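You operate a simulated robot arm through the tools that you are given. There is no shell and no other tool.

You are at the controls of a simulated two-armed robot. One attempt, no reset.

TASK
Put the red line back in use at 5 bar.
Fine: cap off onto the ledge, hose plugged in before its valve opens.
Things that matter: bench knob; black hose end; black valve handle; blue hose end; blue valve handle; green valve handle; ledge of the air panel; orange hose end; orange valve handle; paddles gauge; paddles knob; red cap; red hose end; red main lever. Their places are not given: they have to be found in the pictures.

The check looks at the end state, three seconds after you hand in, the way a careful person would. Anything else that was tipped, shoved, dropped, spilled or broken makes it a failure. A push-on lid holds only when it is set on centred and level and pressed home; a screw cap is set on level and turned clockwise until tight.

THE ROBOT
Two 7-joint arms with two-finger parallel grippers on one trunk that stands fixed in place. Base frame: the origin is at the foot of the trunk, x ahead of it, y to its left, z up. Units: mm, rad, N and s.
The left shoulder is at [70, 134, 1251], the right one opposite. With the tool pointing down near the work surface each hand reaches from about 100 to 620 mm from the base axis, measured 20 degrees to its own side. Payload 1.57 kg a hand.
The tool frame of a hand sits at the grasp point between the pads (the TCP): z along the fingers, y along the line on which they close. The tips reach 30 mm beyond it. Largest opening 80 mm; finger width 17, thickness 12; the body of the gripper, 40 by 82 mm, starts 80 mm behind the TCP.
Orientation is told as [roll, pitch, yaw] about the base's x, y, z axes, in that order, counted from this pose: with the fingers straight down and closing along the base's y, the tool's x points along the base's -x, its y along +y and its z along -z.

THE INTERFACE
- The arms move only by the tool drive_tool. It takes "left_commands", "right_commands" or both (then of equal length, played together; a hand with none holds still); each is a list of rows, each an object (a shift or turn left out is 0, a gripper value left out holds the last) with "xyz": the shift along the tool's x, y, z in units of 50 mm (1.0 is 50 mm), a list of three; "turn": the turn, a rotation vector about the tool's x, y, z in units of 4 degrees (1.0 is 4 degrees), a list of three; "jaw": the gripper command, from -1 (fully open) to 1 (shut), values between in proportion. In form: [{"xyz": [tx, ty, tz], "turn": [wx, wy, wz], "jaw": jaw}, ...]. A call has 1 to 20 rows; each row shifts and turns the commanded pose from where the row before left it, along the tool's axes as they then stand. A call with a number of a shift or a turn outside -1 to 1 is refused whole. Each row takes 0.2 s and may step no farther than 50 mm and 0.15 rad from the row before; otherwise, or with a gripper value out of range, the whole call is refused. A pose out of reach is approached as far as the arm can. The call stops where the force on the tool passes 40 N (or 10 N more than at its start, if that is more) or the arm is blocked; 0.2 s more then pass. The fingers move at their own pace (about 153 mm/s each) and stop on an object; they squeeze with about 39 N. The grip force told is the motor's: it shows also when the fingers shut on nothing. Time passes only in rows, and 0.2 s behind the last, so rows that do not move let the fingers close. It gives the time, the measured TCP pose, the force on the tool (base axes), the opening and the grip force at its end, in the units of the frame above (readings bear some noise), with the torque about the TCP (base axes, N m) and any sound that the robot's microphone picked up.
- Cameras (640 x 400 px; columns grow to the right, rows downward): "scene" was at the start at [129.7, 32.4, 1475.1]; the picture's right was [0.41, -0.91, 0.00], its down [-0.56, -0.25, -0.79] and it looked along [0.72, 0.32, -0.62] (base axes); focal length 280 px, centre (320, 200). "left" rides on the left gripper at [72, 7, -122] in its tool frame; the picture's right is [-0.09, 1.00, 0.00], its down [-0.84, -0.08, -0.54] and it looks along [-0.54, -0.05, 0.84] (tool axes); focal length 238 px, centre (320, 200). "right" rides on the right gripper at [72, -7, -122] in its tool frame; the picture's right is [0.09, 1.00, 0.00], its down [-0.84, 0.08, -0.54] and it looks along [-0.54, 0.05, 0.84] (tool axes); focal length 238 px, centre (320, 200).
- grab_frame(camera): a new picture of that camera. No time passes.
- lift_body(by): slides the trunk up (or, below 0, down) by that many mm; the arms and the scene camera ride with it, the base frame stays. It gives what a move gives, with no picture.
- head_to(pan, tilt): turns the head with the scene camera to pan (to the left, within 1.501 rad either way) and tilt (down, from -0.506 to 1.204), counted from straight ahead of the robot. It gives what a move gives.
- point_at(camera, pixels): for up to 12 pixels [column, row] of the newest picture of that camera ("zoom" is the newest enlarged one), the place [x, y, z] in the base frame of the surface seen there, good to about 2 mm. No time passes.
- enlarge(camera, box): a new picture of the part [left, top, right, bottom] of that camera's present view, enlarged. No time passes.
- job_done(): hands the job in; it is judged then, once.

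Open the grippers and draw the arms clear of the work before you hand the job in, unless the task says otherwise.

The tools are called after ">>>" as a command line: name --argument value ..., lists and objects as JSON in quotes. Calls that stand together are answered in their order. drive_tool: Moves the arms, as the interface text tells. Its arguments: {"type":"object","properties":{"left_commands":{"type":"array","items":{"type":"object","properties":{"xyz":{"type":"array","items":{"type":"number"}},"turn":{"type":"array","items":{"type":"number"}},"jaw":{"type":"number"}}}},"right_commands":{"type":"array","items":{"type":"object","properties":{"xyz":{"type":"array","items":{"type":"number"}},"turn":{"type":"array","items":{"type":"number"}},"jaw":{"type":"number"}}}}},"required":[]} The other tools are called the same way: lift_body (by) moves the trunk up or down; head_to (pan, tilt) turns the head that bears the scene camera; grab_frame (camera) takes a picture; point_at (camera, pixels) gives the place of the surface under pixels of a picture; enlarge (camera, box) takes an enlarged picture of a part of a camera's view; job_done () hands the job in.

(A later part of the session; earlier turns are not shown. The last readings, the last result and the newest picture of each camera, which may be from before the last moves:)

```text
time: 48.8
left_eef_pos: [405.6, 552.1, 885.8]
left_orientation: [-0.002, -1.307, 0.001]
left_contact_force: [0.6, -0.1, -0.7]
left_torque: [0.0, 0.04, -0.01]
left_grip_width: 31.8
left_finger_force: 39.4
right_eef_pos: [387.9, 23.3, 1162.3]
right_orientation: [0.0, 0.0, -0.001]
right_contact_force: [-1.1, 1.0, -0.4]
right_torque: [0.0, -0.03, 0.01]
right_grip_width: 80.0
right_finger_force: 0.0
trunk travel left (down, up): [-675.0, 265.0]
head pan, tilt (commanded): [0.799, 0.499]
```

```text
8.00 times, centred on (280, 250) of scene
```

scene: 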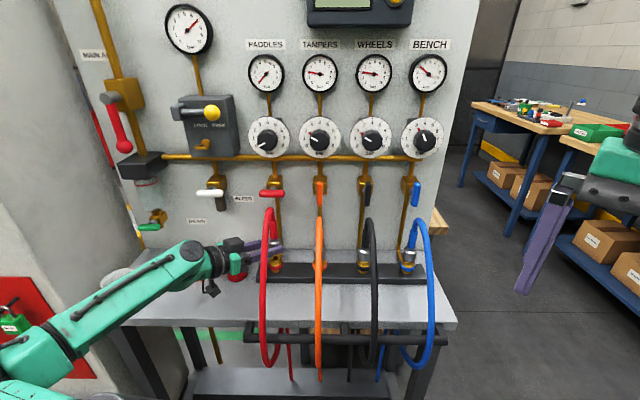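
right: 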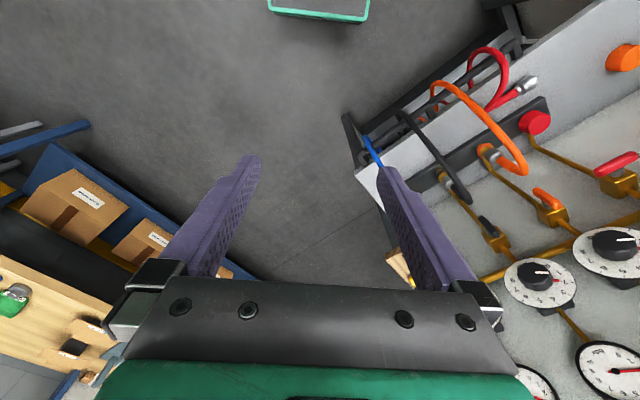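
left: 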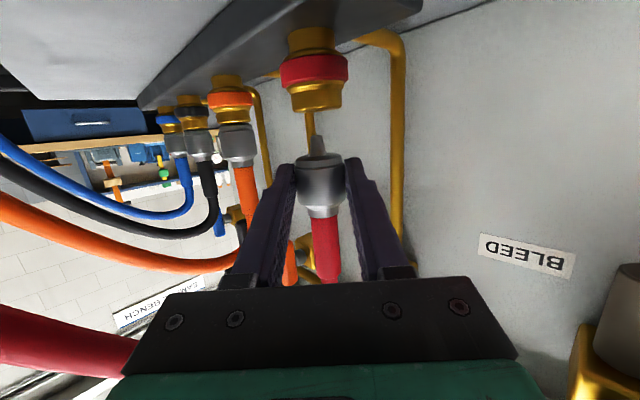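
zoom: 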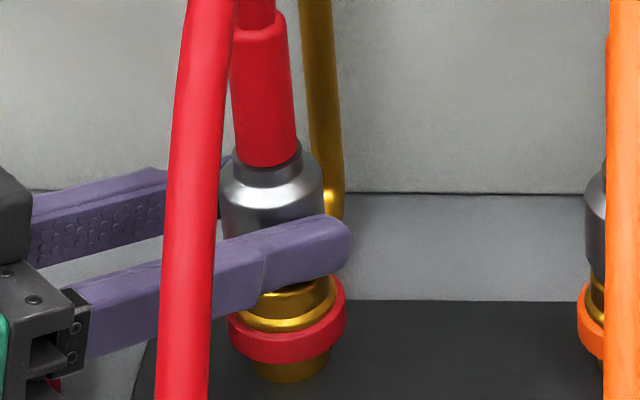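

Now both views agree within a millimetre (a touch toward −u). I apply a 0.5 mm correction and go 3 mm further down.

>>> drive_tool --left_commands '[{"xyz": [0.0277, -0.005, 0.0126]}, {"xyz": [0.0277, -0.005, 0.0126]}, {"xyz": [0, 0, 0]}]'

>>> enlarge --camera "left" --box '[260, 80, 388, 180]'

>>> enlarge --camera "scene" --box '[240, 225, 320, 275]'

```text
time: 49.6
left_eef_pos: [405.5, 551.4, 881.7]
left_orientation: [-0.003, -1.309, 0.002]
left_contact_force: [-0.5, -0.6, -0.9]
left_torque: [-0.03, -0.03, 0.02]
left_grip_width: 31.9
left_finger_force: 39.3
right_eef_pos: [389.2, 23.7, 1162.4]
right_orientation: [0.0, -0.001, 0.0]
right_contact_force: [-0.2, -0.5, 0.8]
right_torque: [-0.02, 0.0, -0.02]
right_grip_width: 80.0
right_finger_force: 0.1
trunk travel left (down, up): [-675.0, 265.0]
head pan, tilt (commanded): [0.799, 0.499]
```

```text
4.00 times, centred on (324, 130) of left
```

zoom: 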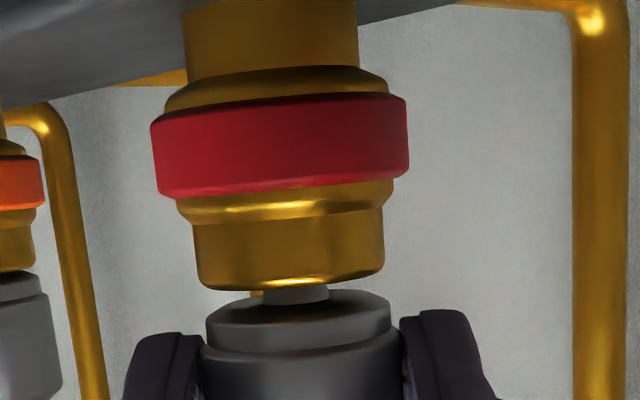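

```text
8.00 times, centred on (280, 250) of scene
```

zoom: 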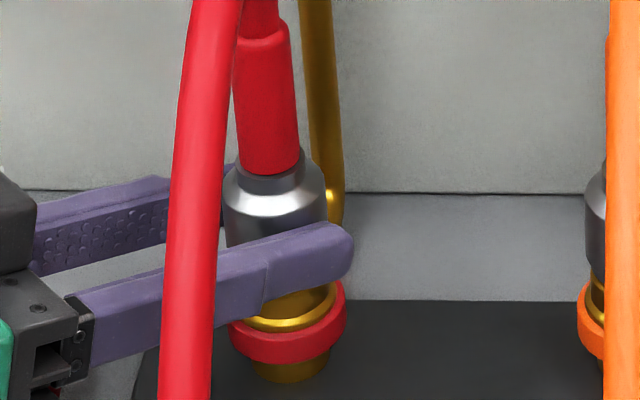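

Well centred, no force, about 3 mm of nipple still visible. I go on down 3 mm.

>>> drive_tool --left_commands '[{"xyz": [0.0193, 0, 0.0052]}, {"xyz": [0.0193, 0, 0.0052]}, {"xyz": [0.0193, 0, 0.0052]}, {"xyz": [0, 0, 0]}]'

>>> enlarge --camera "left" --box '[260, 80, 388, 180]'

```text
time: 50.6
left_eef_pos: [405.3, 551.9, 878.9]
left_orientation: [-0.003, -1.309, 0.003]
left_contact_force: [0.5, 0.0, -1.0]
left_torque: [-0.02, 0.0, -0.01]
left_grip_width: 31.9
left_finger_force: 38.9
right_eef_pos: [388.6, 24.2, 1163.2]
right_orientation: [0.001, -0.002, -0.002]
right_contact_force: [0.9, -0.6, -0.2]
right_torque: [-0.01, -0.01, 0.0]
right_grip_width: 79.8
right_finger_force: 0.2
trunk travel left (down, up): [-675.0, 265.0]
head pan, tilt (commanded): [0.799, 0.499]
```

```text
4.00 times, centred on (324, 130) of left
```

zoom: 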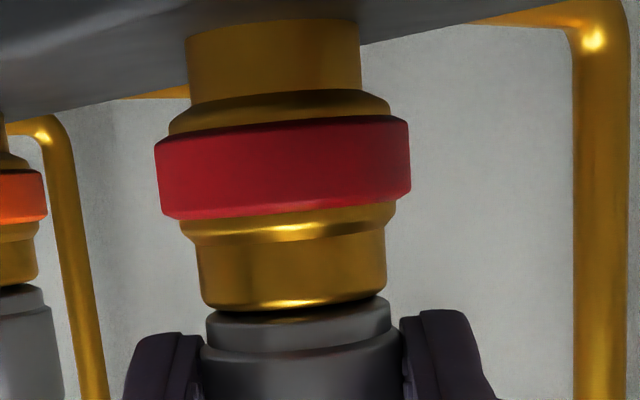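

The collar is nearly on the brass face. I press down further in 1 mm rows and watch the force and sounds.

>>> drive_tool --left_commands '[{"xyz": [0.0193, 0, 0.0052]}, {"xyz": [0.0193, 0, 0.0052]}, {"xyz": [0, 0, 0]}]'

```text
time: 51.4
left_eef_pos: [406.8, 551.3, 879.8]
left_orientation: [0.005, -1.312, -0.004]
left_contact_force: [0.5, 2.2, 10.4]
left_torque: [-0.12, -0.08, -0.02]
left_grip_width: 31.9
left_finger_force: 38.7
right_eef_pos: [388.1, 22.1, 1163.7]
right_orientation: [0.001, -0.002, -0.001]
right_contact_force: [0.1, -0.8, 0.4]
right_torque: [-0.01, 0.01, 0.01]
right_grip_width: 79.7
right_finger_force: 0.2
trunk travel left (down, up): [-675.0, 265.0]
head pan, tilt (commanded): [0.799, 0.499]
heard: snap
```

A snap was heard at about 10 N. I look at the joint from both cameras.

>>> enlarge --camera "left" --box '[230, 60, 390, 180]'

>>> enlarge --camera "scene" --box '[230, 220, 342, 290]'

```text
3.33 times, centred on (310, 120) of left
```

zoom: 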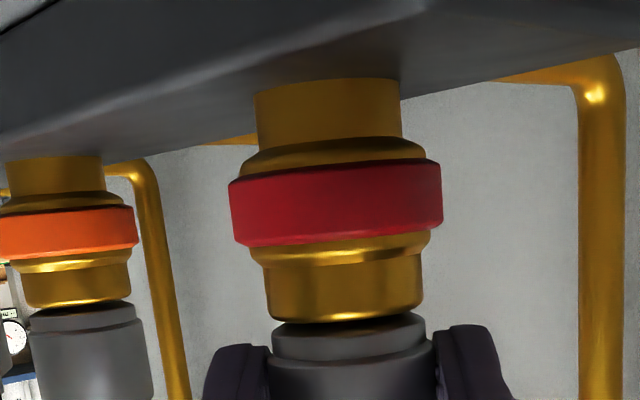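

```text
5.71 times, centred on (286, 255) of scene
```

zoom: 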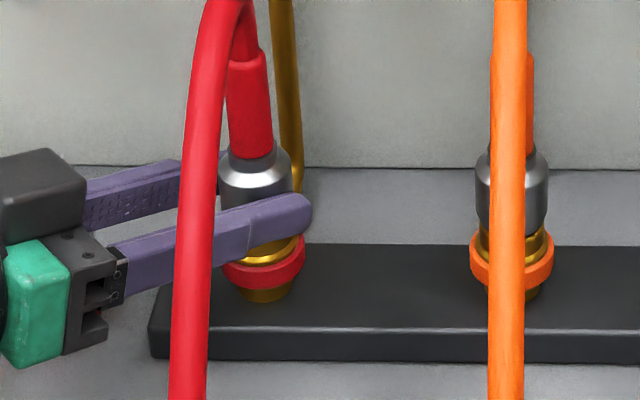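

The joint now looks just like the orange one. Before releasing I measure where the red hose hangs relative to the near finger for a clean retreat.

>>> point_at --camera "zoom" --pixels '[[245, 20], [225, 10], [210, 60], [203, 120], [197, 180], [193, 240], [190, 300], [187, 380], [140, 255], [250, 220], [300, 205], [40, 175]]'

>>> enlarge --camera "scene" --box '[180, 180, 340, 300]'

>>> grab_frame --camera "left"

```text
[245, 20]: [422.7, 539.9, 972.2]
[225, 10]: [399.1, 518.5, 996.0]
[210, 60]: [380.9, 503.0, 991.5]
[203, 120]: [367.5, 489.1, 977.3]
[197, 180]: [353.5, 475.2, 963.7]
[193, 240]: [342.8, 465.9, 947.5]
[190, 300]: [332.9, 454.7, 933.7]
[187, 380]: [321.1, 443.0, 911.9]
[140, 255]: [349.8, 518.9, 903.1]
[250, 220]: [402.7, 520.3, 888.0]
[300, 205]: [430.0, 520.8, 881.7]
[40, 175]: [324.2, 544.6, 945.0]
```

```text
3.33 times, centred on (260, 240) of scene
```

zoom: 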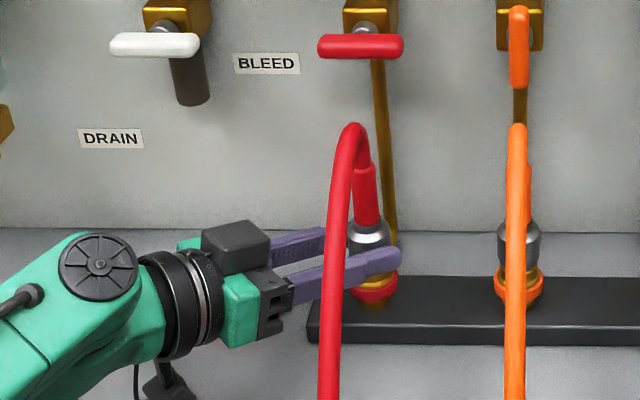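

```text
taken
```

left: 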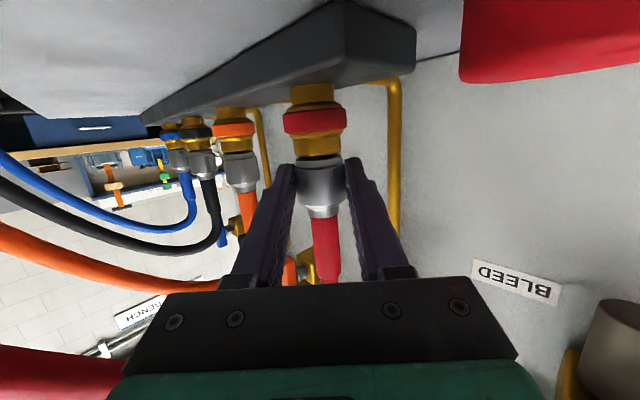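

The hose hangs on the robot side at y<505, clear of the hand's path. I ease the downward push, open the jaws gradually and check the plug stays.

>>> drive_tool --left_commands '[{"xyz": [-0.025, 0, -0.0067]}, {"jaw": 0.18}, {"jaw": 0.1}, {"jaw": 0}, {"jaw": -0.2}, {"jaw": -0.4}, {"jaw": -0.4}]'

>>> enlarge --camera "scene" --box '[230, 220, 342, 290]'

>>> grab_frame --camera "left"

```text
time: 53.0
left_eef_pos: [405.8, 550.9, 878.2]
left_orientation: [-0.003, -1.308, 0.001]
left_contact_force: [-1.1, -0.6, -0.2]
left_torque: [0.01, 0.0, -0.03]
left_grip_width: 55.9
left_finger_force: 0.1
right_eef_pos: [388.6, 23.7, 1163.2]
right_orientation: [0.001, 0.0, 0.0]
right_contact_force: [-0.4, -0.4, -0.1]
right_torque: [-0.02, 0.01, 0.03]
right_grip_width: 80.2
right_finger_force: 0.1
trunk travel left (down, up): [-675.0, 265.0]
head pan, tilt (commanded): [0.799, 0.499]
```

```text
5.71 times, centred on (286, 255) of scene
```

zoom: 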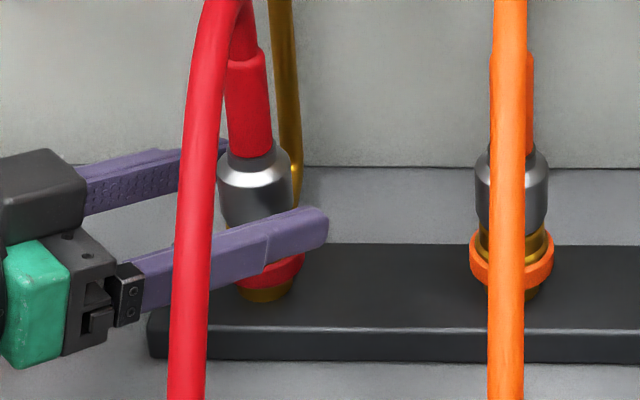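

```text
taken
```

left: 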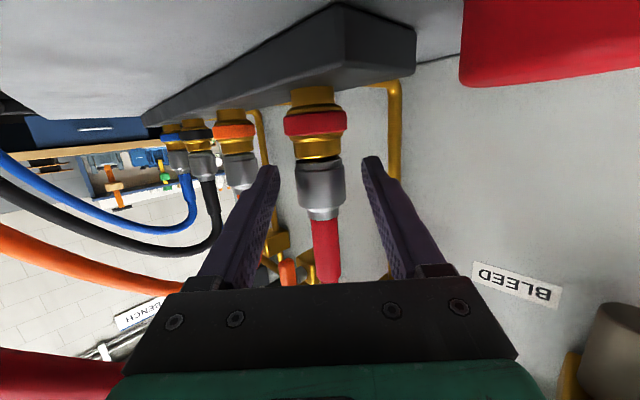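

The plug stands by itself on the socket. I retract the hand along its own axis.

>>> drive_tool --left_commands '[{"xyz": [0, 0, -0.3]}, {"xyz": [0, 0, -0.6]}, {"xyz": [0, 0, -0.8]}, {"xyz": [0, 0, -0.8]}]'

>>> grab_frame --camera "scene"

>>> enlarge --camera "scene" --box '[230, 220, 342, 290]'

```text
time: 54.0
left_eef_pos: [285.6, 548.8, 912.3]
left_orientation: [0.004, -1.309, -0.006]
left_contact_force: [0.0, -0.2, 0.4]
left_torque: [-0.01, 0.02, -0.01]
left_grip_width: 55.9
left_finger_force: 0.1
right_eef_pos: [386.6, 22.8, 1164.4]
right_orientation: [0.004, 0.0, 0.0]
right_contact_force: [0.6, 0.3, -0.3]
right_torque: [0.0, -0.05, 0.03]
right_grip_width: 80.2
right_finger_force: 0.2
trunk travel left (down, up): [-675.0, 265.0]
head pan, tilt (commanded): [0.799, 0.499]
```

```text
taken
```

scene: 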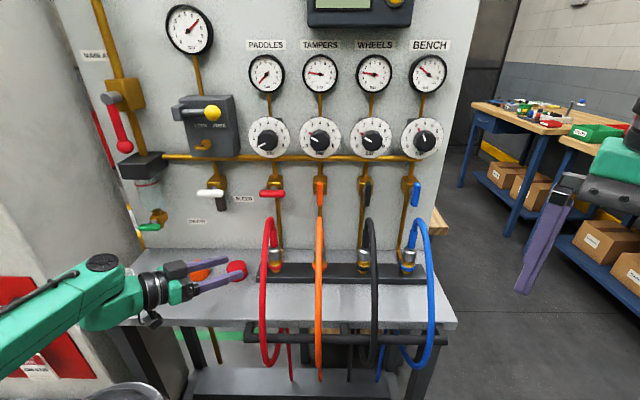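

```text
5.71 times, centred on (286, 255) of scene
```

zoom: 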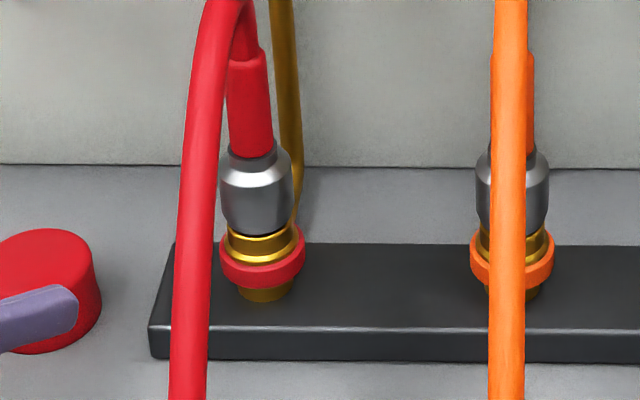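

The red plug sits exactly like the orange one. Next the valve: I raise the hand above the hose level and turn it to point at the panel, 12° down, with the jaws closing vertically for the crosswise red handle.

>>> drive_tool --left_commands '[{"xyz": [-0.7245, 0, -0.194]}, {"xyz": [-0.7245, 0, -0.194]}, {"xyz": [-0.7245, 0, -0.194]}, {"xyz": [-0.7245, 0, -0.194]}]'

>>> drive_tool --left_commands '[{"turn": [-0.444, 0.39, 0.935]}, {"turn": [-0.444, 0.39, 0.935]}, {"turn": [-0.444, 0.39, 0.935]}, {"turn": [-0.444, 0.39, 0.935]}, {"turn": [-0.444, 0.39, 0.935]}, {"turn": [-0.444, 0.39, 0.935]}, {"turn": [-0.444, 0.39, 0.935]}, {"turn": [-0.444, 0.39, 0.935]}, {"turn": [-0.444, 0.39, 0.935]}, {"turn": [-0.444, 0.39, 0.935]}, {"turn": [-0.444, 0.39, 0.935]}, {"turn": [-0.444, 0.39, 0.935]}, {"turn": [-0.444, 0.39, 0.935]}, {"turn": [-0.444, 0.39, 0.935]}, {"turn": [-0.444, 0.39, 0.935]}, {"turn": [-0.444, 0.39, 0.935]}, {"turn": [-0.444, 0.39, 0.935]}, {"turn": [-0.444, 0.39, 0.935]}, {"turn": [-0.444, 0.39, 0.935]}, {"turn": [-0.444, 0.39, 0.935]}]'

>>> grab_frame --camera "scene"

>>> grab_frame --camera "left"

```text
time: 55.0
left_eef_pos: [296.0, 559.7, 1061.1]
left_orientation: [-0.005, -1.309, 0.001]
left_contact_force: [0.4, 0.5, 0.4]
left_torque: [0.02, 0.1, 0.02]
left_grip_width: 55.7
left_finger_force: 0.1
left hand out of reach, approached as far as the arm can: row 3, 4
right_eef_pos: [389.1, 23.8, 1163.1]
right_orientation: [0.002, 0.0, 0.001]
right_contact_force: [-0.3, -0.5, -0.1]
right_torque: [0.03, 0.01, -0.01]
right_grip_width: 79.9
right_finger_force: 0.1
trunk travel left (down, up): [-675.0, 265.0]
head pan, tilt (commanded): [0.799, 0.499]
```

```text
time: 59.2
left_eef_pos: [314.1, 554.7, 1070.2]
left_orientation: [1.36, 0.001, -0.785]
left_contact_force: [-0.2, -0.7, 0.2]
left_torque: [-0.01, 0.01, -0.03]
left_grip_width: 55.9
left_finger_force: 0.2
left hand out of reach, approached as far as the arm can: row 1, 3, 5, 7, 8, 10, 12
right_eef_pos: [387.9, 23.5, 1163.5]
right_orientation: [-0.001, -0.001, 0.0]
right_contact_force: [-0.2, 0.0, 0.3]
right_torque: [-0.03, -0.02, 0.01]
right_grip_width: 80.0
right_finger_force: 0.0
trunk travel left (down, up): [-675.0, 265.0]
head pan, tilt (commanded): [0.799, 0.499]
```

```text
taken
```

scene: 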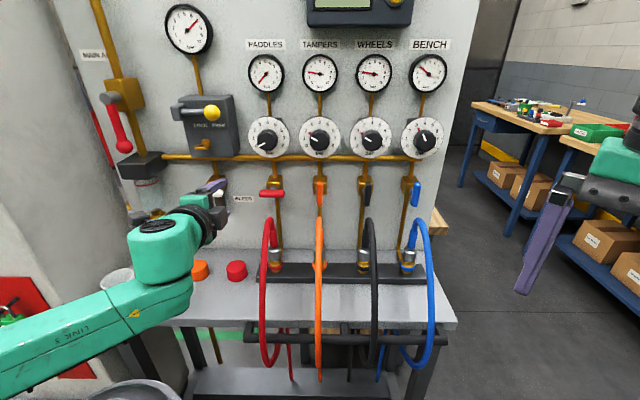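

```text
taken
```

left: 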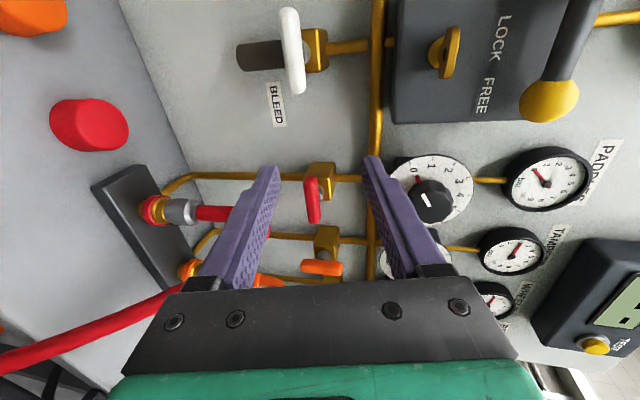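

Orientation reached with the handle between the finger directions. I measure the red handle again and the hose apex.

>>> enlarge --camera "left" --box '[270, 150, 370, 240]'

>>> point_at --camera "left" --pixels '[[309, 180], [312, 190], [313, 200], [314, 210], [315, 220], [307, 200], [318, 200], [323, 190], [320, 175], [240, 213], [210, 213], [430, 198]]'

>>> point_at --camera "scene" --pixels '[[270, 217], [268, 220], [272, 220], [266, 228], [275, 232], [262, 194], [272, 194], [283, 194], [272, 190], [272, 197], [264, 240], [270, 224]]'

```text
4.44 times, centred on (320, 195) of left
```

zoom: 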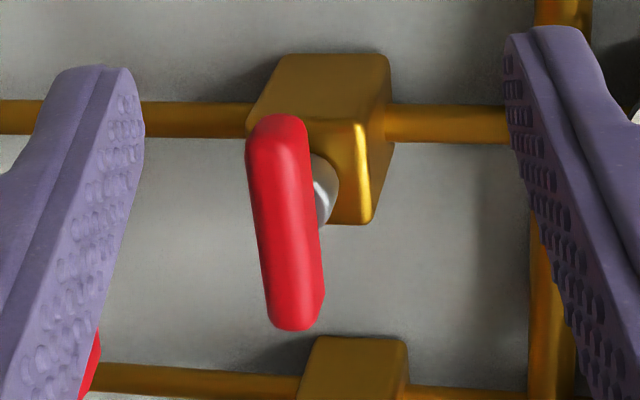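

```text
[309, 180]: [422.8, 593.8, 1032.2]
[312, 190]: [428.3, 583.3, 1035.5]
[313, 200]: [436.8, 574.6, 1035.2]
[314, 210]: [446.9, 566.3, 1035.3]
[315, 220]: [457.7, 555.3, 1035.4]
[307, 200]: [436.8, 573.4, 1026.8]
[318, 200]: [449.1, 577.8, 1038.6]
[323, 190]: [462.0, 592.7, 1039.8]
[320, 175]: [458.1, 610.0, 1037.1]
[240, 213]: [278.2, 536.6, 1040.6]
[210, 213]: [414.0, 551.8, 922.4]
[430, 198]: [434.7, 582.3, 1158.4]
```

```text
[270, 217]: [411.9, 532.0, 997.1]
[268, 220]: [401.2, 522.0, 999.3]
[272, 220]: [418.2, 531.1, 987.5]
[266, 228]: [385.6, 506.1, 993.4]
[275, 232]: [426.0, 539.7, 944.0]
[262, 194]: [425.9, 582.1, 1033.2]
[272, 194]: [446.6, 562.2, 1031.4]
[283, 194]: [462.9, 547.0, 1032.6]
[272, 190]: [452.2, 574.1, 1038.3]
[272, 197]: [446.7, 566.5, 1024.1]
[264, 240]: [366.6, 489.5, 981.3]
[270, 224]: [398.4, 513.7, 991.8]
```

Handle centre ≈(443,568,1033), hose apex only z 999. I slide right to align with the handle at a stand-off and narrow the jaws to 34 mm.

>>> drive_tool --left_commands '[{"xyz": [-0.541, -0.096, 0.02], "jaw": 0.15}, {"xyz": [-0.541, -0.096, 0.02]}, {"xyz": [-0.542, -0.096, 0.021]}, {"xyz": [0, 0, 0]}]'

>>> grab_frame --camera "left"

>>> grab_frame --camera "scene"

```text
time: 60.2
left_eef_pos: [371.3, 498.9, 1054.0]
left_orientation: [1.361, -0.002, -0.786]
left_contact_force: [-0.2, 0.8, 0.4]
left_torque: [0.02, 0.04, 0.01]
left_grip_width: 33.9
left_finger_force: 0.0
right_eef_pos: [387.9, 25.2, 1163.0]
right_orientation: [0.001, 0.001, 0.0]
right_contact_force: [-1.0, 0.7, -0.8]
right_torque: [-0.01, -0.02, -0.01]
right_grip_width: 80.2
right_finger_force: 0.0
trunk travel left (down, up): [-675.0, 265.0]
head pan, tilt (commanded): [0.799, 0.499]
```

```text
taken
```

left: 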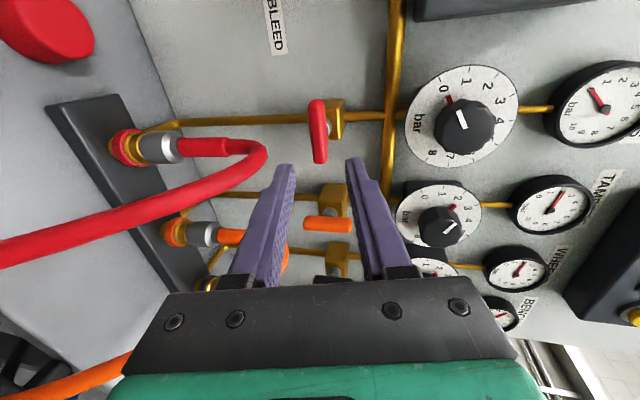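

```text
taken
```

scene: 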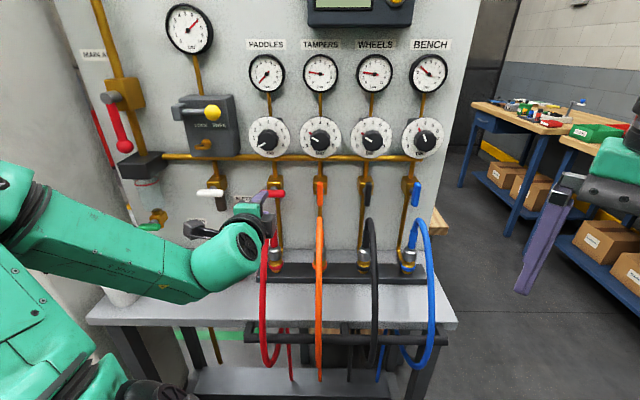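

I check the wrist's clearance above the red hose before going forward.

>>> point_at --camera "scene" --pixels '[[235, 285], [250, 268], [262, 240], [240, 250], [200, 298], [258, 225], [265, 255], [262, 215], [220, 270], [245, 215]]'

>>> enlarge --camera "scene" --box '[170, 160, 330, 310]'

```text
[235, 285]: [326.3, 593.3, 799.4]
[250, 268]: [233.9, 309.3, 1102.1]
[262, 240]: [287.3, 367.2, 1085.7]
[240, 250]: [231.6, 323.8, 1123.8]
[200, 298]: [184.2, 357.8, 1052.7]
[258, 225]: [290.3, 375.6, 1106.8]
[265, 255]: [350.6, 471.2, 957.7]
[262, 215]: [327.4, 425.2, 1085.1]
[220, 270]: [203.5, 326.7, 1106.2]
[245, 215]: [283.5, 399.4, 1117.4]
```

```text
2.67 times, centred on (250, 235) of scene
```

zoom: 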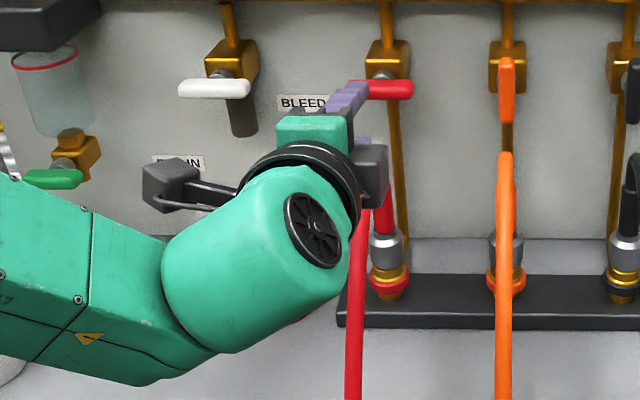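

The wrist stays above z 1030 and the hose below z 1000: clear. I approach along the tool axis until the bar lies between the pads.

>>> drive_tool --left_commands '[{"xyz": [0, 0, 0.6]}, {"xyz": [0, 0, 0.5]}, {"xyz": [0, 0, 0.3]}, {"xyz": [0, 0, 0.2]}, {"xyz": [0, 0, 0.1]}, {"xyz": [0, 0, 0.07]}]'

>>> grab_frame --camera "left"

>>> enlarge --camera "left" --box '[260, 110, 388, 210]'

>>> enlarge --camera "scene" --box '[210, 160, 338, 260]'

```text
time: 61.6
left_eef_pos: [432.5, 558.7, 1036.4]
left_orientation: [1.363, 0.0, -0.785]
left_contact_force: [-1.4, -0.1, -0.4]
left_torque: [0.0, -0.01, 0.02]
left_grip_width: 33.9
left_finger_force: 0.1
right_eef_pos: [388.5, 23.5, 1162.5]
right_orientation: [-0.001, 0.0, 0.0]
right_contact_force: [0.1, 0.3, 0.1]
right_torque: [0.01, 0.02, -0.04]
right_grip_width: 79.8
right_finger_force: 0.1
trunk travel left (down, up): [-675.0, 265.0]
head pan, tilt (commanded): [0.799, 0.499]
```

```text
taken
```

left: 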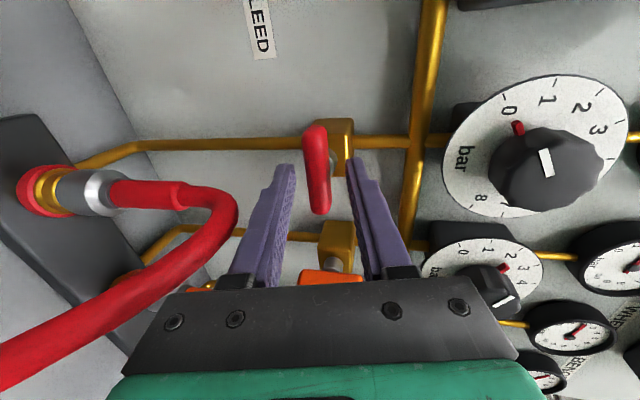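

```text
4.00 times, centred on (324, 160) of left
```

zoom: 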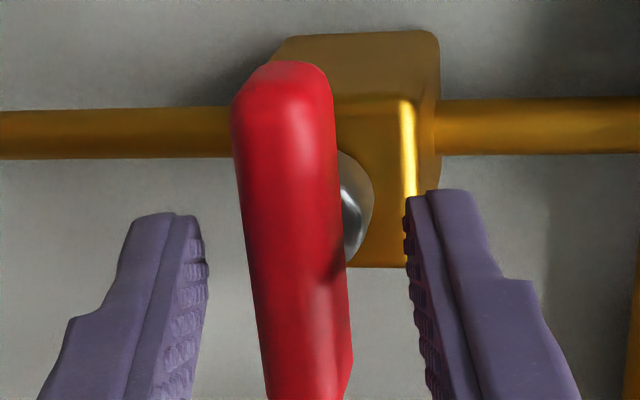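

```text
4.00 times, centred on (274, 210) of scene
```

zoom: 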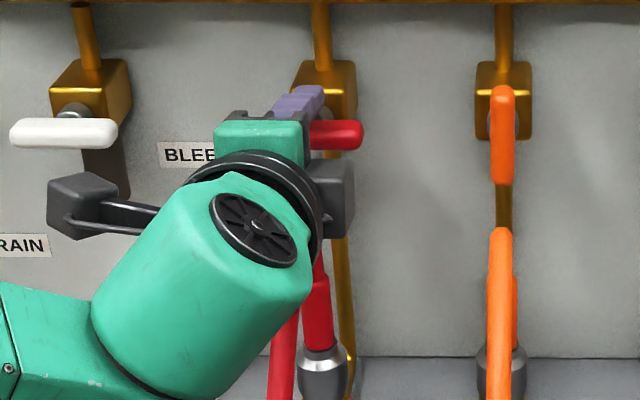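

The bar lies between the pads, about 2 mm below the middle. I shift down 1.5 mm and close gently on the handle.

>>> drive_tool --left_commands '[{"xyz": [0, -0.03, 0]}, {"jaw": 0.4}, {"jaw": 0.55}, {"jaw": 0.65}, {"jaw": 1}, {"jaw": 1}]'

>>> grab_frame --camera "left"

```text
time: 63.0
left_eef_pos: [430.4, 559.0, 1034.8]
left_orientation: [1.363, 0.0, -0.785]
left_contact_force: [-0.2, 0.1, -1.6]
left_torque: [0.36, -0.35, 0.1]
left_grip_width: 17.4
left_finger_force: 32.1
right_eef_pos: [387.9, 23.2, 1162.8]
right_orientation: [-0.001, 0.0, -0.001]
right_contact_force: [1.0, 0.5, 0.2]
right_torque: [0.02, -0.02, -0.01]
right_grip_width: 80.2
right_finger_force: 0.2
trunk travel left (down, up): [-675.0, 265.0]
head pan, tilt (commanded): [0.799, 0.499]
```

```text
taken
```

left: 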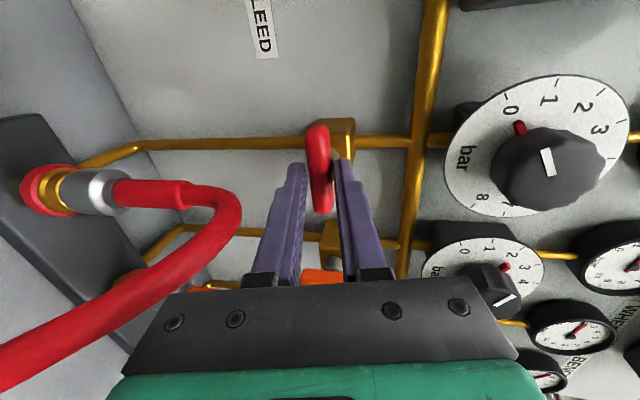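

The handle is gripped (17.4 mm). I try turning it counter-clockwise about the panel normal by 12° and watch the torque.

>>> drive_tool --left_commands '[{"xyz": [0.0052, 0, 0], "turn": [0, -0.2079, -0.9781], "jaw": 1}, {"xyz": [0.0052, 0, 0], "turn": [0, -0.2079, -0.9781]}, {"xyz": [0.0052, 0, 0], "turn": [0, -0.2079, -0.9781]}]'

>>> grab_frame --camera "left"

>>> enlarge --camera "scene" --box '[230, 160, 326, 220]'

```text
time: 63.8
left_eef_pos: [429.9, 559.8, 1034.8]
left_orientation: [1.36, -0.211, -0.786]
left_contact_force: [-0.4, 2.2, -1.0]
left_torque: [0.36, -0.39, -0.27]
left_grip_width: 17.4
left_finger_force: 32.4
right_eef_pos: [388.4, 24.3, 1163.1]
right_orientation: [0.0, -0.001, -0.001]
right_contact_force: [0.4, 0.5, -0.1]
right_torque: [0.02, -0.01, -0.01]
right_grip_width: 80.0
right_finger_force: 0.0
trunk travel left (down, up): [-675.0, 265.0]
head pan, tilt (commanded): [0.799, 0.499]
```

```text
taken
```

left: 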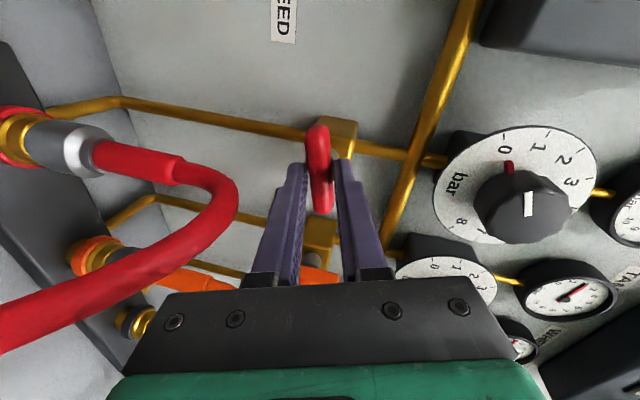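

```text
6.67 times, centred on (278, 190) of scene
```

zoom: 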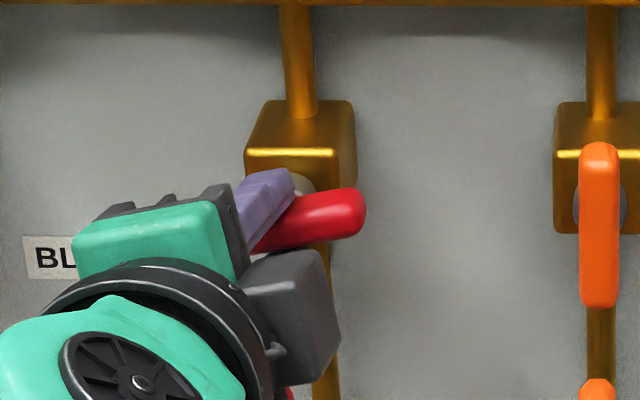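

Counter-clockwise works: the handle's right end rose with no notable torque. I continue in steps, watching that the hand's camera stays off the red hose.

>>> drive_tool --left_commands '[{"xyz": [0.0052, 0, 0], "turn": [0, -0.2079, -0.9781]}, {"xyz": [0.0052, 0, 0], "turn": [0, -0.2079, -0.9781]}, {"xyz": [0.0052, 0, 0], "turn": [0, -0.2079, -0.9781]}, {"xyz": [0.0052, 0, 0], "turn": [0, -0.2079, -0.9781]}, {"xyz": [0.0052, 0, 0], "turn": [0, -0.2079, -0.9781]}, {"xyz": [0.0052, 0, 0], "turn": [0, -0.2079, -0.9781]}, {"xyz": [0.0052, 0, 0], "turn": [0, -0.2079, -0.9781]}]'

>>> grab_frame --camera "left"

>>> enlarge --camera "scene" --box '[180, 150, 340, 270]'

```text
time: 65.4
left_eef_pos: [429.1, 560.7, 1034.9]
left_orientation: [1.36, -0.701, -0.785]
left_contact_force: [-4.0, -1.3, -4.5]
left_torque: [0.11, -0.12, 0.27]
left_grip_width: 17.4
left_finger_force: 32.2
right_eef_pos: [388.4, 24.4, 1164.0]
right_orientation: [0.001, -0.001, 0.001]
right_contact_force: [0.4, 0.9, -0.2]
right_torque: [-0.03, -0.03, 0.01]
right_grip_width: 80.0
right_finger_force: 0.0
trunk travel left (down, up): [-675.0, 265.0]
head pan, tilt (commanded): [0.799, 0.499]
```

```text
taken
```

left: 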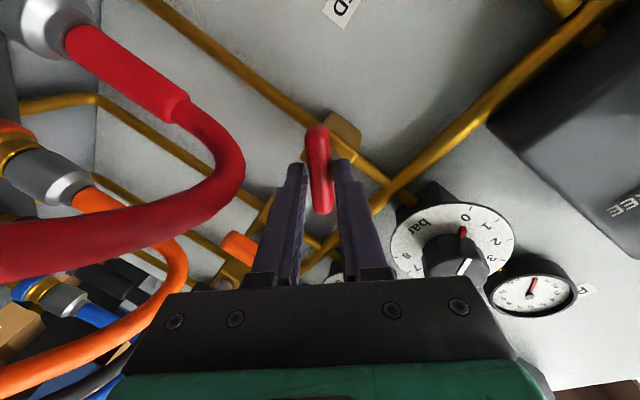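

```text
3.33 times, centred on (260, 210) of scene
```

zoom: 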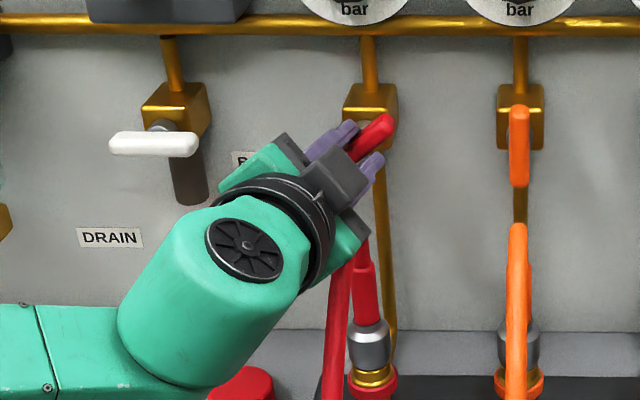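

Handle is at 40°. I continue six more rows and check the hose clearance again.

>>> drive_tool --left_commands '[{"xyz": [0.0052, 0, 0], "turn": [0, -0.2079, -0.9781]}, {"xyz": [0.0052, 0, 0], "turn": [0, -0.2079, -0.9781]}, {"xyz": [0.0052, 0, 0], "turn": [0, -0.2079, -0.9781]}, {"xyz": [0.0052, 0, 0], "turn": [0, -0.2079, -0.9781]}, {"xyz": [0.0052, 0, 0], "turn": [0, -0.2079, -0.9781]}, {"xyz": [0.0052, 0, 0], "turn": [0, -0.2079, -0.9781]}]'

>>> grab_frame --camera "left"

>>> enlarge --camera "scene" --box '[180, 150, 340, 270]'

```text
time: 66.8
left_eef_pos: [427.8, 562.5, 1032.3]
left_orientation: [1.357, -1.118, -0.782]
left_contact_force: [-7.4, -2.7, -8.5]
left_torque: [0.46, -0.27, 0.2]
left_grip_width: 17.7
left_finger_force: 32.2
right_eef_pos: [387.9, 24.7, 1163.8]
right_orientation: [0.0, 0.0, 0.0]
right_contact_force: [0.0, -0.9, -0.5]
right_torque: [-0.01, -0.01, 0.0]
right_grip_width: 80.2
right_finger_force: 0.1
trunk travel left (down, up): [-675.0, 265.0]
head pan, tilt (commanded): [0.799, 0.499]
```

```text
taken
```

left: 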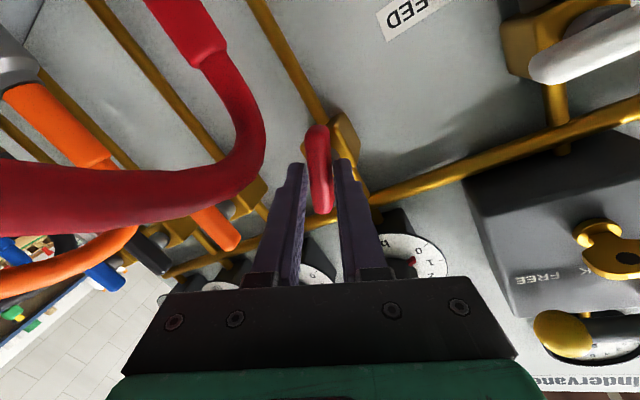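

```text
3.33 times, centred on (260, 210) of scene
```

zoom: 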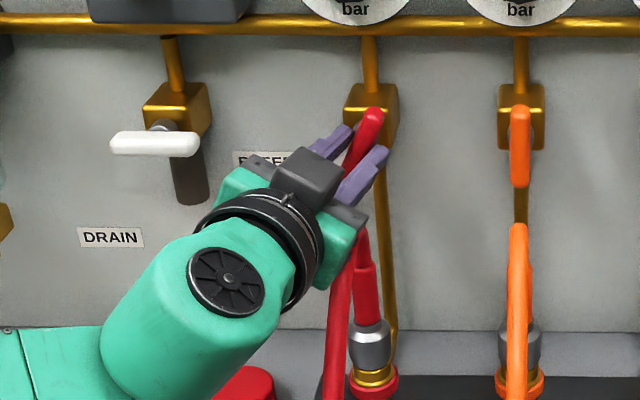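

Handle at 64°, small side forces build. I correct the hand by ~1.7 mm toward them and turn three more rows.

>>> drive_tool --left_commands '[{"xyz": [0.033, -0.005, -0.02]}, {"xyz": [0.0052, 0, 0], "turn": [0, -0.2079, -0.9781]}, {"xyz": [0.0052, 0, 0], "turn": [0, -0.2079, -0.9781]}, {"xyz": [0.0052, 0, 0], "turn": [0, -0.2079, -0.9781]}]'

>>> grab_frame --camera "left"

>>> enlarge --camera "scene" --box '[180, 150, 340, 270]'

```text
time: 67.8
left_eef_pos: [427.9, 561.0, 1030.9]
left_orientation: [1.364, -1.328, -0.786]
left_contact_force: [1.9, 0.0, -2.7]
left_torque: [0.54, -0.52, 0.22]
left_grip_width: 17.4
left_finger_force: 32.6
right_eef_pos: [389.4, 24.5, 1162.5]
right_orientation: [0.0, 0.0, -0.001]
right_contact_force: [-0.4, -0.5, 0.3]
right_torque: [0.0, -0.05, -0.01]
right_grip_width: 80.0
right_finger_force: 0.2
trunk travel left (down, up): [-675.0, 265.0]
head pan, tilt (commanded): [0.799, 0.499]
```

```text
taken
```

left: 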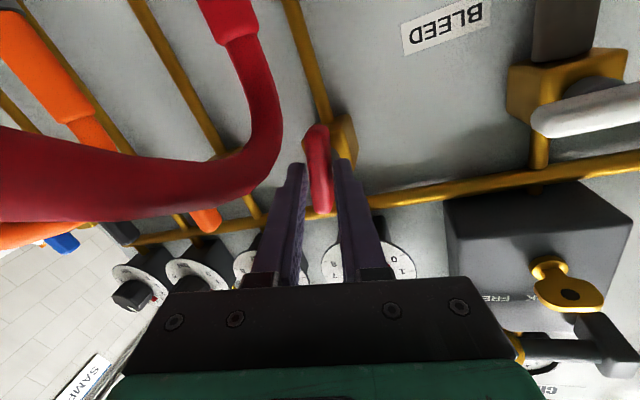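

```text
3.33 times, centred on (260, 210) of scene
```

zoom: 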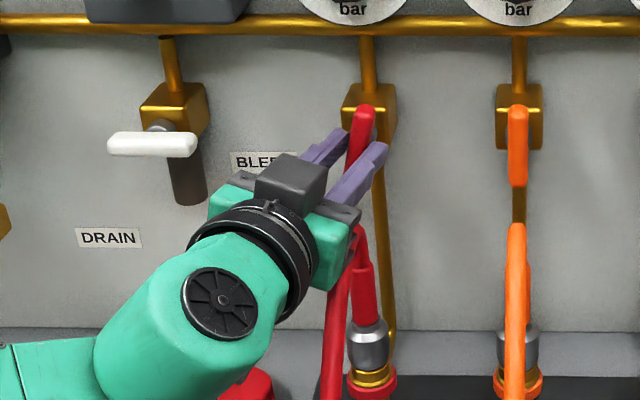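

At 76°, forces low again. I finish the last 14°.

>>> drive_tool --left_commands '[{"xyz": [0.0052, 0, 0], "turn": [0, -0.2079, -0.9781]}, {"xyz": [0.0052, 0, 0], "turn": [0, -0.2079, -0.9781]}, {"xyz": [0.0052, 0, 0], "turn": [0, -0.2079, -0.9781]}, {"xyz": [0.0026, 0, 0], "turn": [0, -0.104, -0.489]}, {"xyz": [0, 0, 0]}]'

>>> grab_frame --camera "left"

>>> enlarge --camera "scene" --box '[220, 150, 316, 220]'

>>> grab_frame --camera "scene"

```text
time: 69.0
left_eef_pos: [428.1, 561.4, 1029.7]
left_orientation: [1.897, -1.571, -1.323]
left_contact_force: [9.3, 3.8, 5.2]
left_torque: [0.31, -0.37, 0.41]
left_grip_width: 17.4
left_finger_force: 32.5
right_eef_pos: [389.8, 23.5, 1162.2]
right_orientation: [0.0, 0.001, 0.001]
right_contact_force: [0.5, -0.1, -0.5]
right_torque: [0.0, 0.0, 0.0]
right_grip_width: 79.8
right_finger_force: 0.1
trunk travel left (down, up): [-675.0, 265.0]
head pan, tilt (commanded): [0.799, 0.499]
```

```text
taken
```

left: 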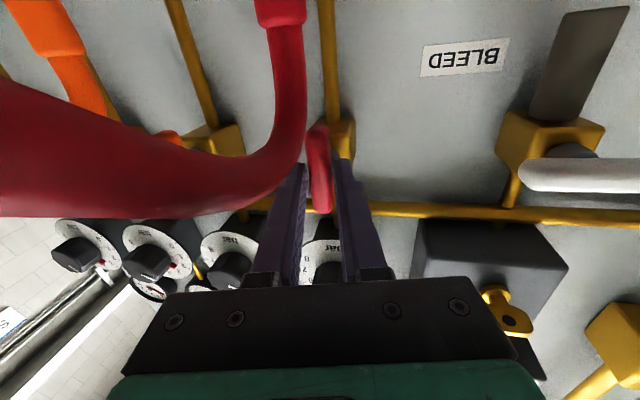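

```text
5.71 times, centred on (268, 185) of scene
```

zoom: 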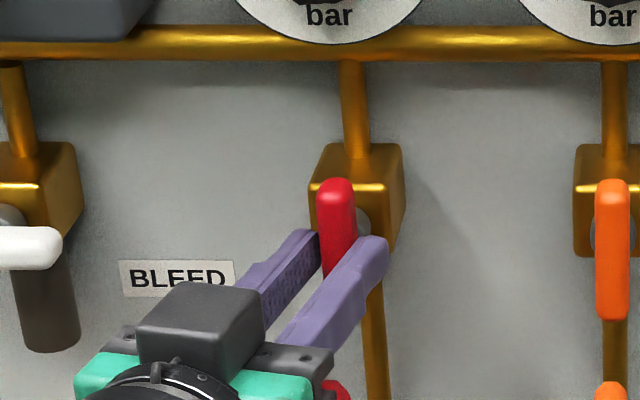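

```text
taken
```

scene: 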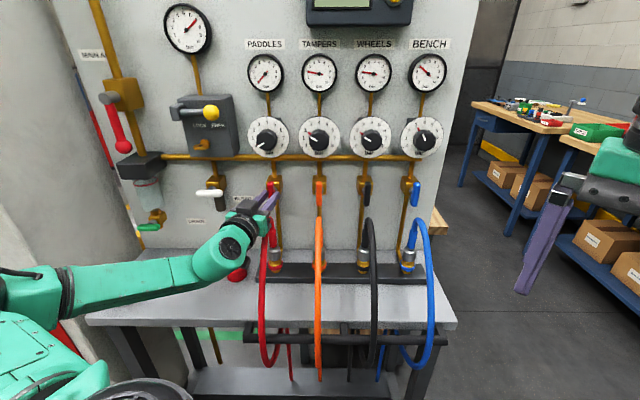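

The red handle now stands vertical like its neighbours. I open the jaws and back off along the tool axis.

>>> drive_tool --left_commands '[{"jaw": 0.5}, {"jaw": 0.2}, {"jaw": 0.1}, {"xyz": [0, 0, -0.2]}, {"xyz": [0, 0, -0.4]}, {"xyz": [0, 0, -0.6]}, {"xyz": [0, 0, -0.6]}]'

>>> grab_frame --camera "scene"

>>> enlarge --camera "scene" --box '[230, 150, 342, 220]'

>>> grab_frame --camera "left"

```text
time: 70.6
left_eef_pos: [348.5, 511.4, 1031.4]
left_orientation: [2.586, -1.568, -2.009]
left_contact_force: [-0.8, -0.1, 0.9]
left_torque: [-0.01, 0.02, 0.01]
left_grip_width: 36.2
left_finger_force: 0.1
right_eef_pos: [387.3, 21.8, 1164.2]
right_orientation: [0.001, -0.002, 0.0]
right_contact_force: [-0.7, -0.2, -0.2]
right_torque: [0.01, 0.0, -0.01]
right_grip_width: 80.0
right_finger_force: 0.1
trunk travel left (down, up): [-675.0, 265.0]
head pan, tilt (commanded): [0.799, 0.499]
```

```text
taken
```

scene: 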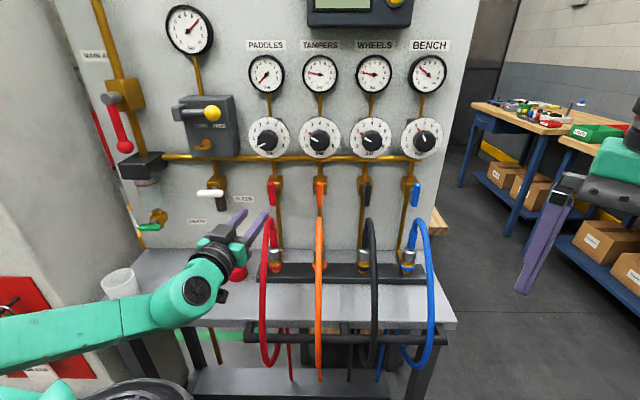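

```text
5.71 times, centred on (286, 185) of scene
```

zoom: 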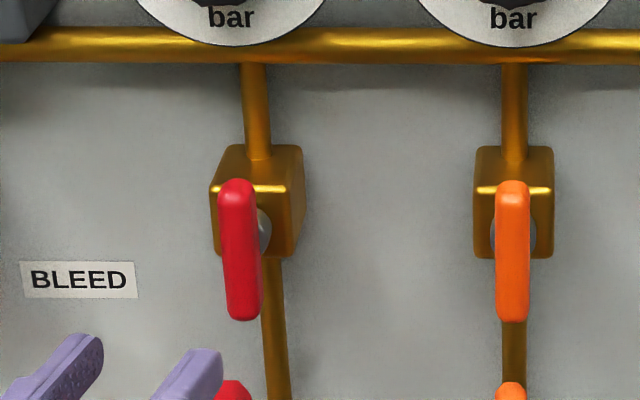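

```text
taken
```

left: 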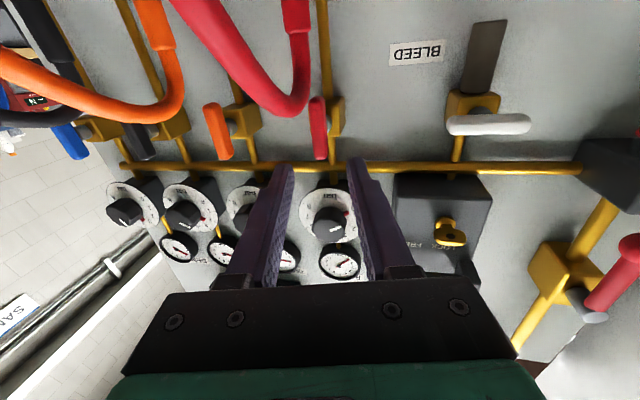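

The red handle is nearly vertical; I measure its top and bottom to see if the turn is complete, in comparison with the orange one.

>>> enlarge --camera "scene" --box '[250, 170, 330, 220]'

>>> point_at --camera "zoom" --pixels '[[180, 100], [182, 130], [184, 160], [186, 190], [188, 215], [165, 160], [203, 160], [560, 100], [560, 130], [560, 160], [560, 190], [560, 215]]'

>>> enlarge --camera "scene" --box '[240, 50, 352, 160]'

```text
8.00 times, centred on (290, 195) of scene
```

zoom: 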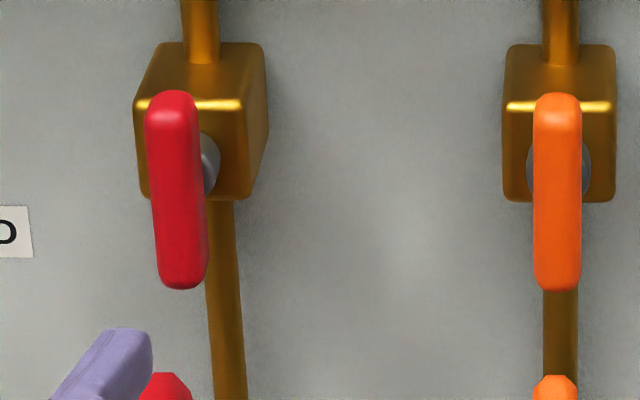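

```text
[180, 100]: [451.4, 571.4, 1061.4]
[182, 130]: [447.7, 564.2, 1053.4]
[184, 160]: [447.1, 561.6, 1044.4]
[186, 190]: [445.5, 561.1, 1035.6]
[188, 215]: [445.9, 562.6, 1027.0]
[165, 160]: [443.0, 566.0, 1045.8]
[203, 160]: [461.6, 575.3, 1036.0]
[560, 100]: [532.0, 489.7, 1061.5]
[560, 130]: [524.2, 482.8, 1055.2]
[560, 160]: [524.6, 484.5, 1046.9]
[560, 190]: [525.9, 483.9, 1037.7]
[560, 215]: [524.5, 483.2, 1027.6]
```

```text
3.64 times, centred on (296, 105) of scene
```

zoom: 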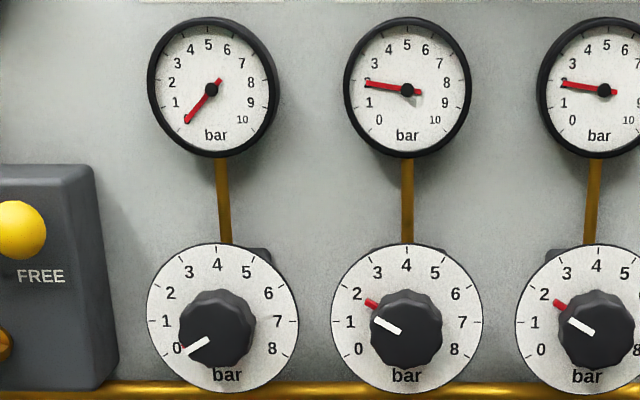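

The valve is open (vertical within about 1°) and the paddles gauge still reads 0 with the knob at 0. Now I measure the paddles knob precisely.

>>> enlarge --camera "scene" --box '[230, 105, 310, 165]'

>>> point_at --camera "zoom" --pixels '[[290, 215], [250, 240], [330, 240], [290, 270], [260, 300], [330, 300], [240, 270], [350, 260], [290, 320], [170, 250], [420, 250], [300, 130]]'

>>> point_at --camera "scene" --pixels '[[250, 137], [285, 137], [267, 119], [267, 157], [263, 140], [272, 140], [230, 140], [235, 120], [211, 112], [266, 72], [266, 88], [255, 72]]'

```text
6.67 times, centred on (270, 135) of scene
```

zoom: 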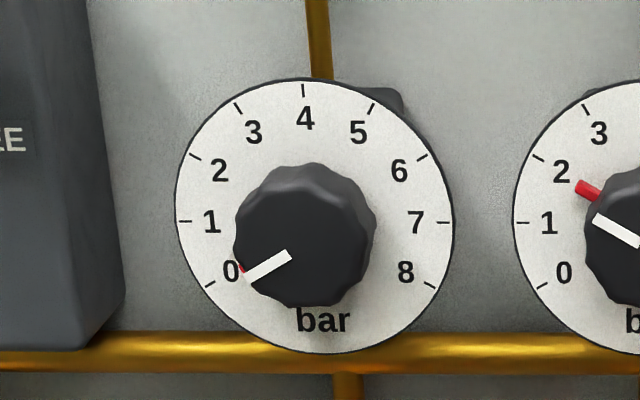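

```text
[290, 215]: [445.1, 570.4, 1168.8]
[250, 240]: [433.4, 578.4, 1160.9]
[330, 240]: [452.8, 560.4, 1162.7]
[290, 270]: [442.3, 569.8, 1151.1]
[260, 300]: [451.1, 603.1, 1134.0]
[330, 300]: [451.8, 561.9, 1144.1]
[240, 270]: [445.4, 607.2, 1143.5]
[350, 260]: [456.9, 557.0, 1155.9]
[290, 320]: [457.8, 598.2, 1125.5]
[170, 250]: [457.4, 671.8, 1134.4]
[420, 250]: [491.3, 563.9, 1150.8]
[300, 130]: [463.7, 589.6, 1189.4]
```

```text
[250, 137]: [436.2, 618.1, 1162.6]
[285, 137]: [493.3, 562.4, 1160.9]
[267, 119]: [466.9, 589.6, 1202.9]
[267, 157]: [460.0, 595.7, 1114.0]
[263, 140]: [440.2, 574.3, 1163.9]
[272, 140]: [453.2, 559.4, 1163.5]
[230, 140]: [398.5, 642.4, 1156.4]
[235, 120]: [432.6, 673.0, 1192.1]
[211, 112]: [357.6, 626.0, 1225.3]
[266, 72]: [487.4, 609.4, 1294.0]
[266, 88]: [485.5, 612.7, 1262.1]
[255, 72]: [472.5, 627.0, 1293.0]
```

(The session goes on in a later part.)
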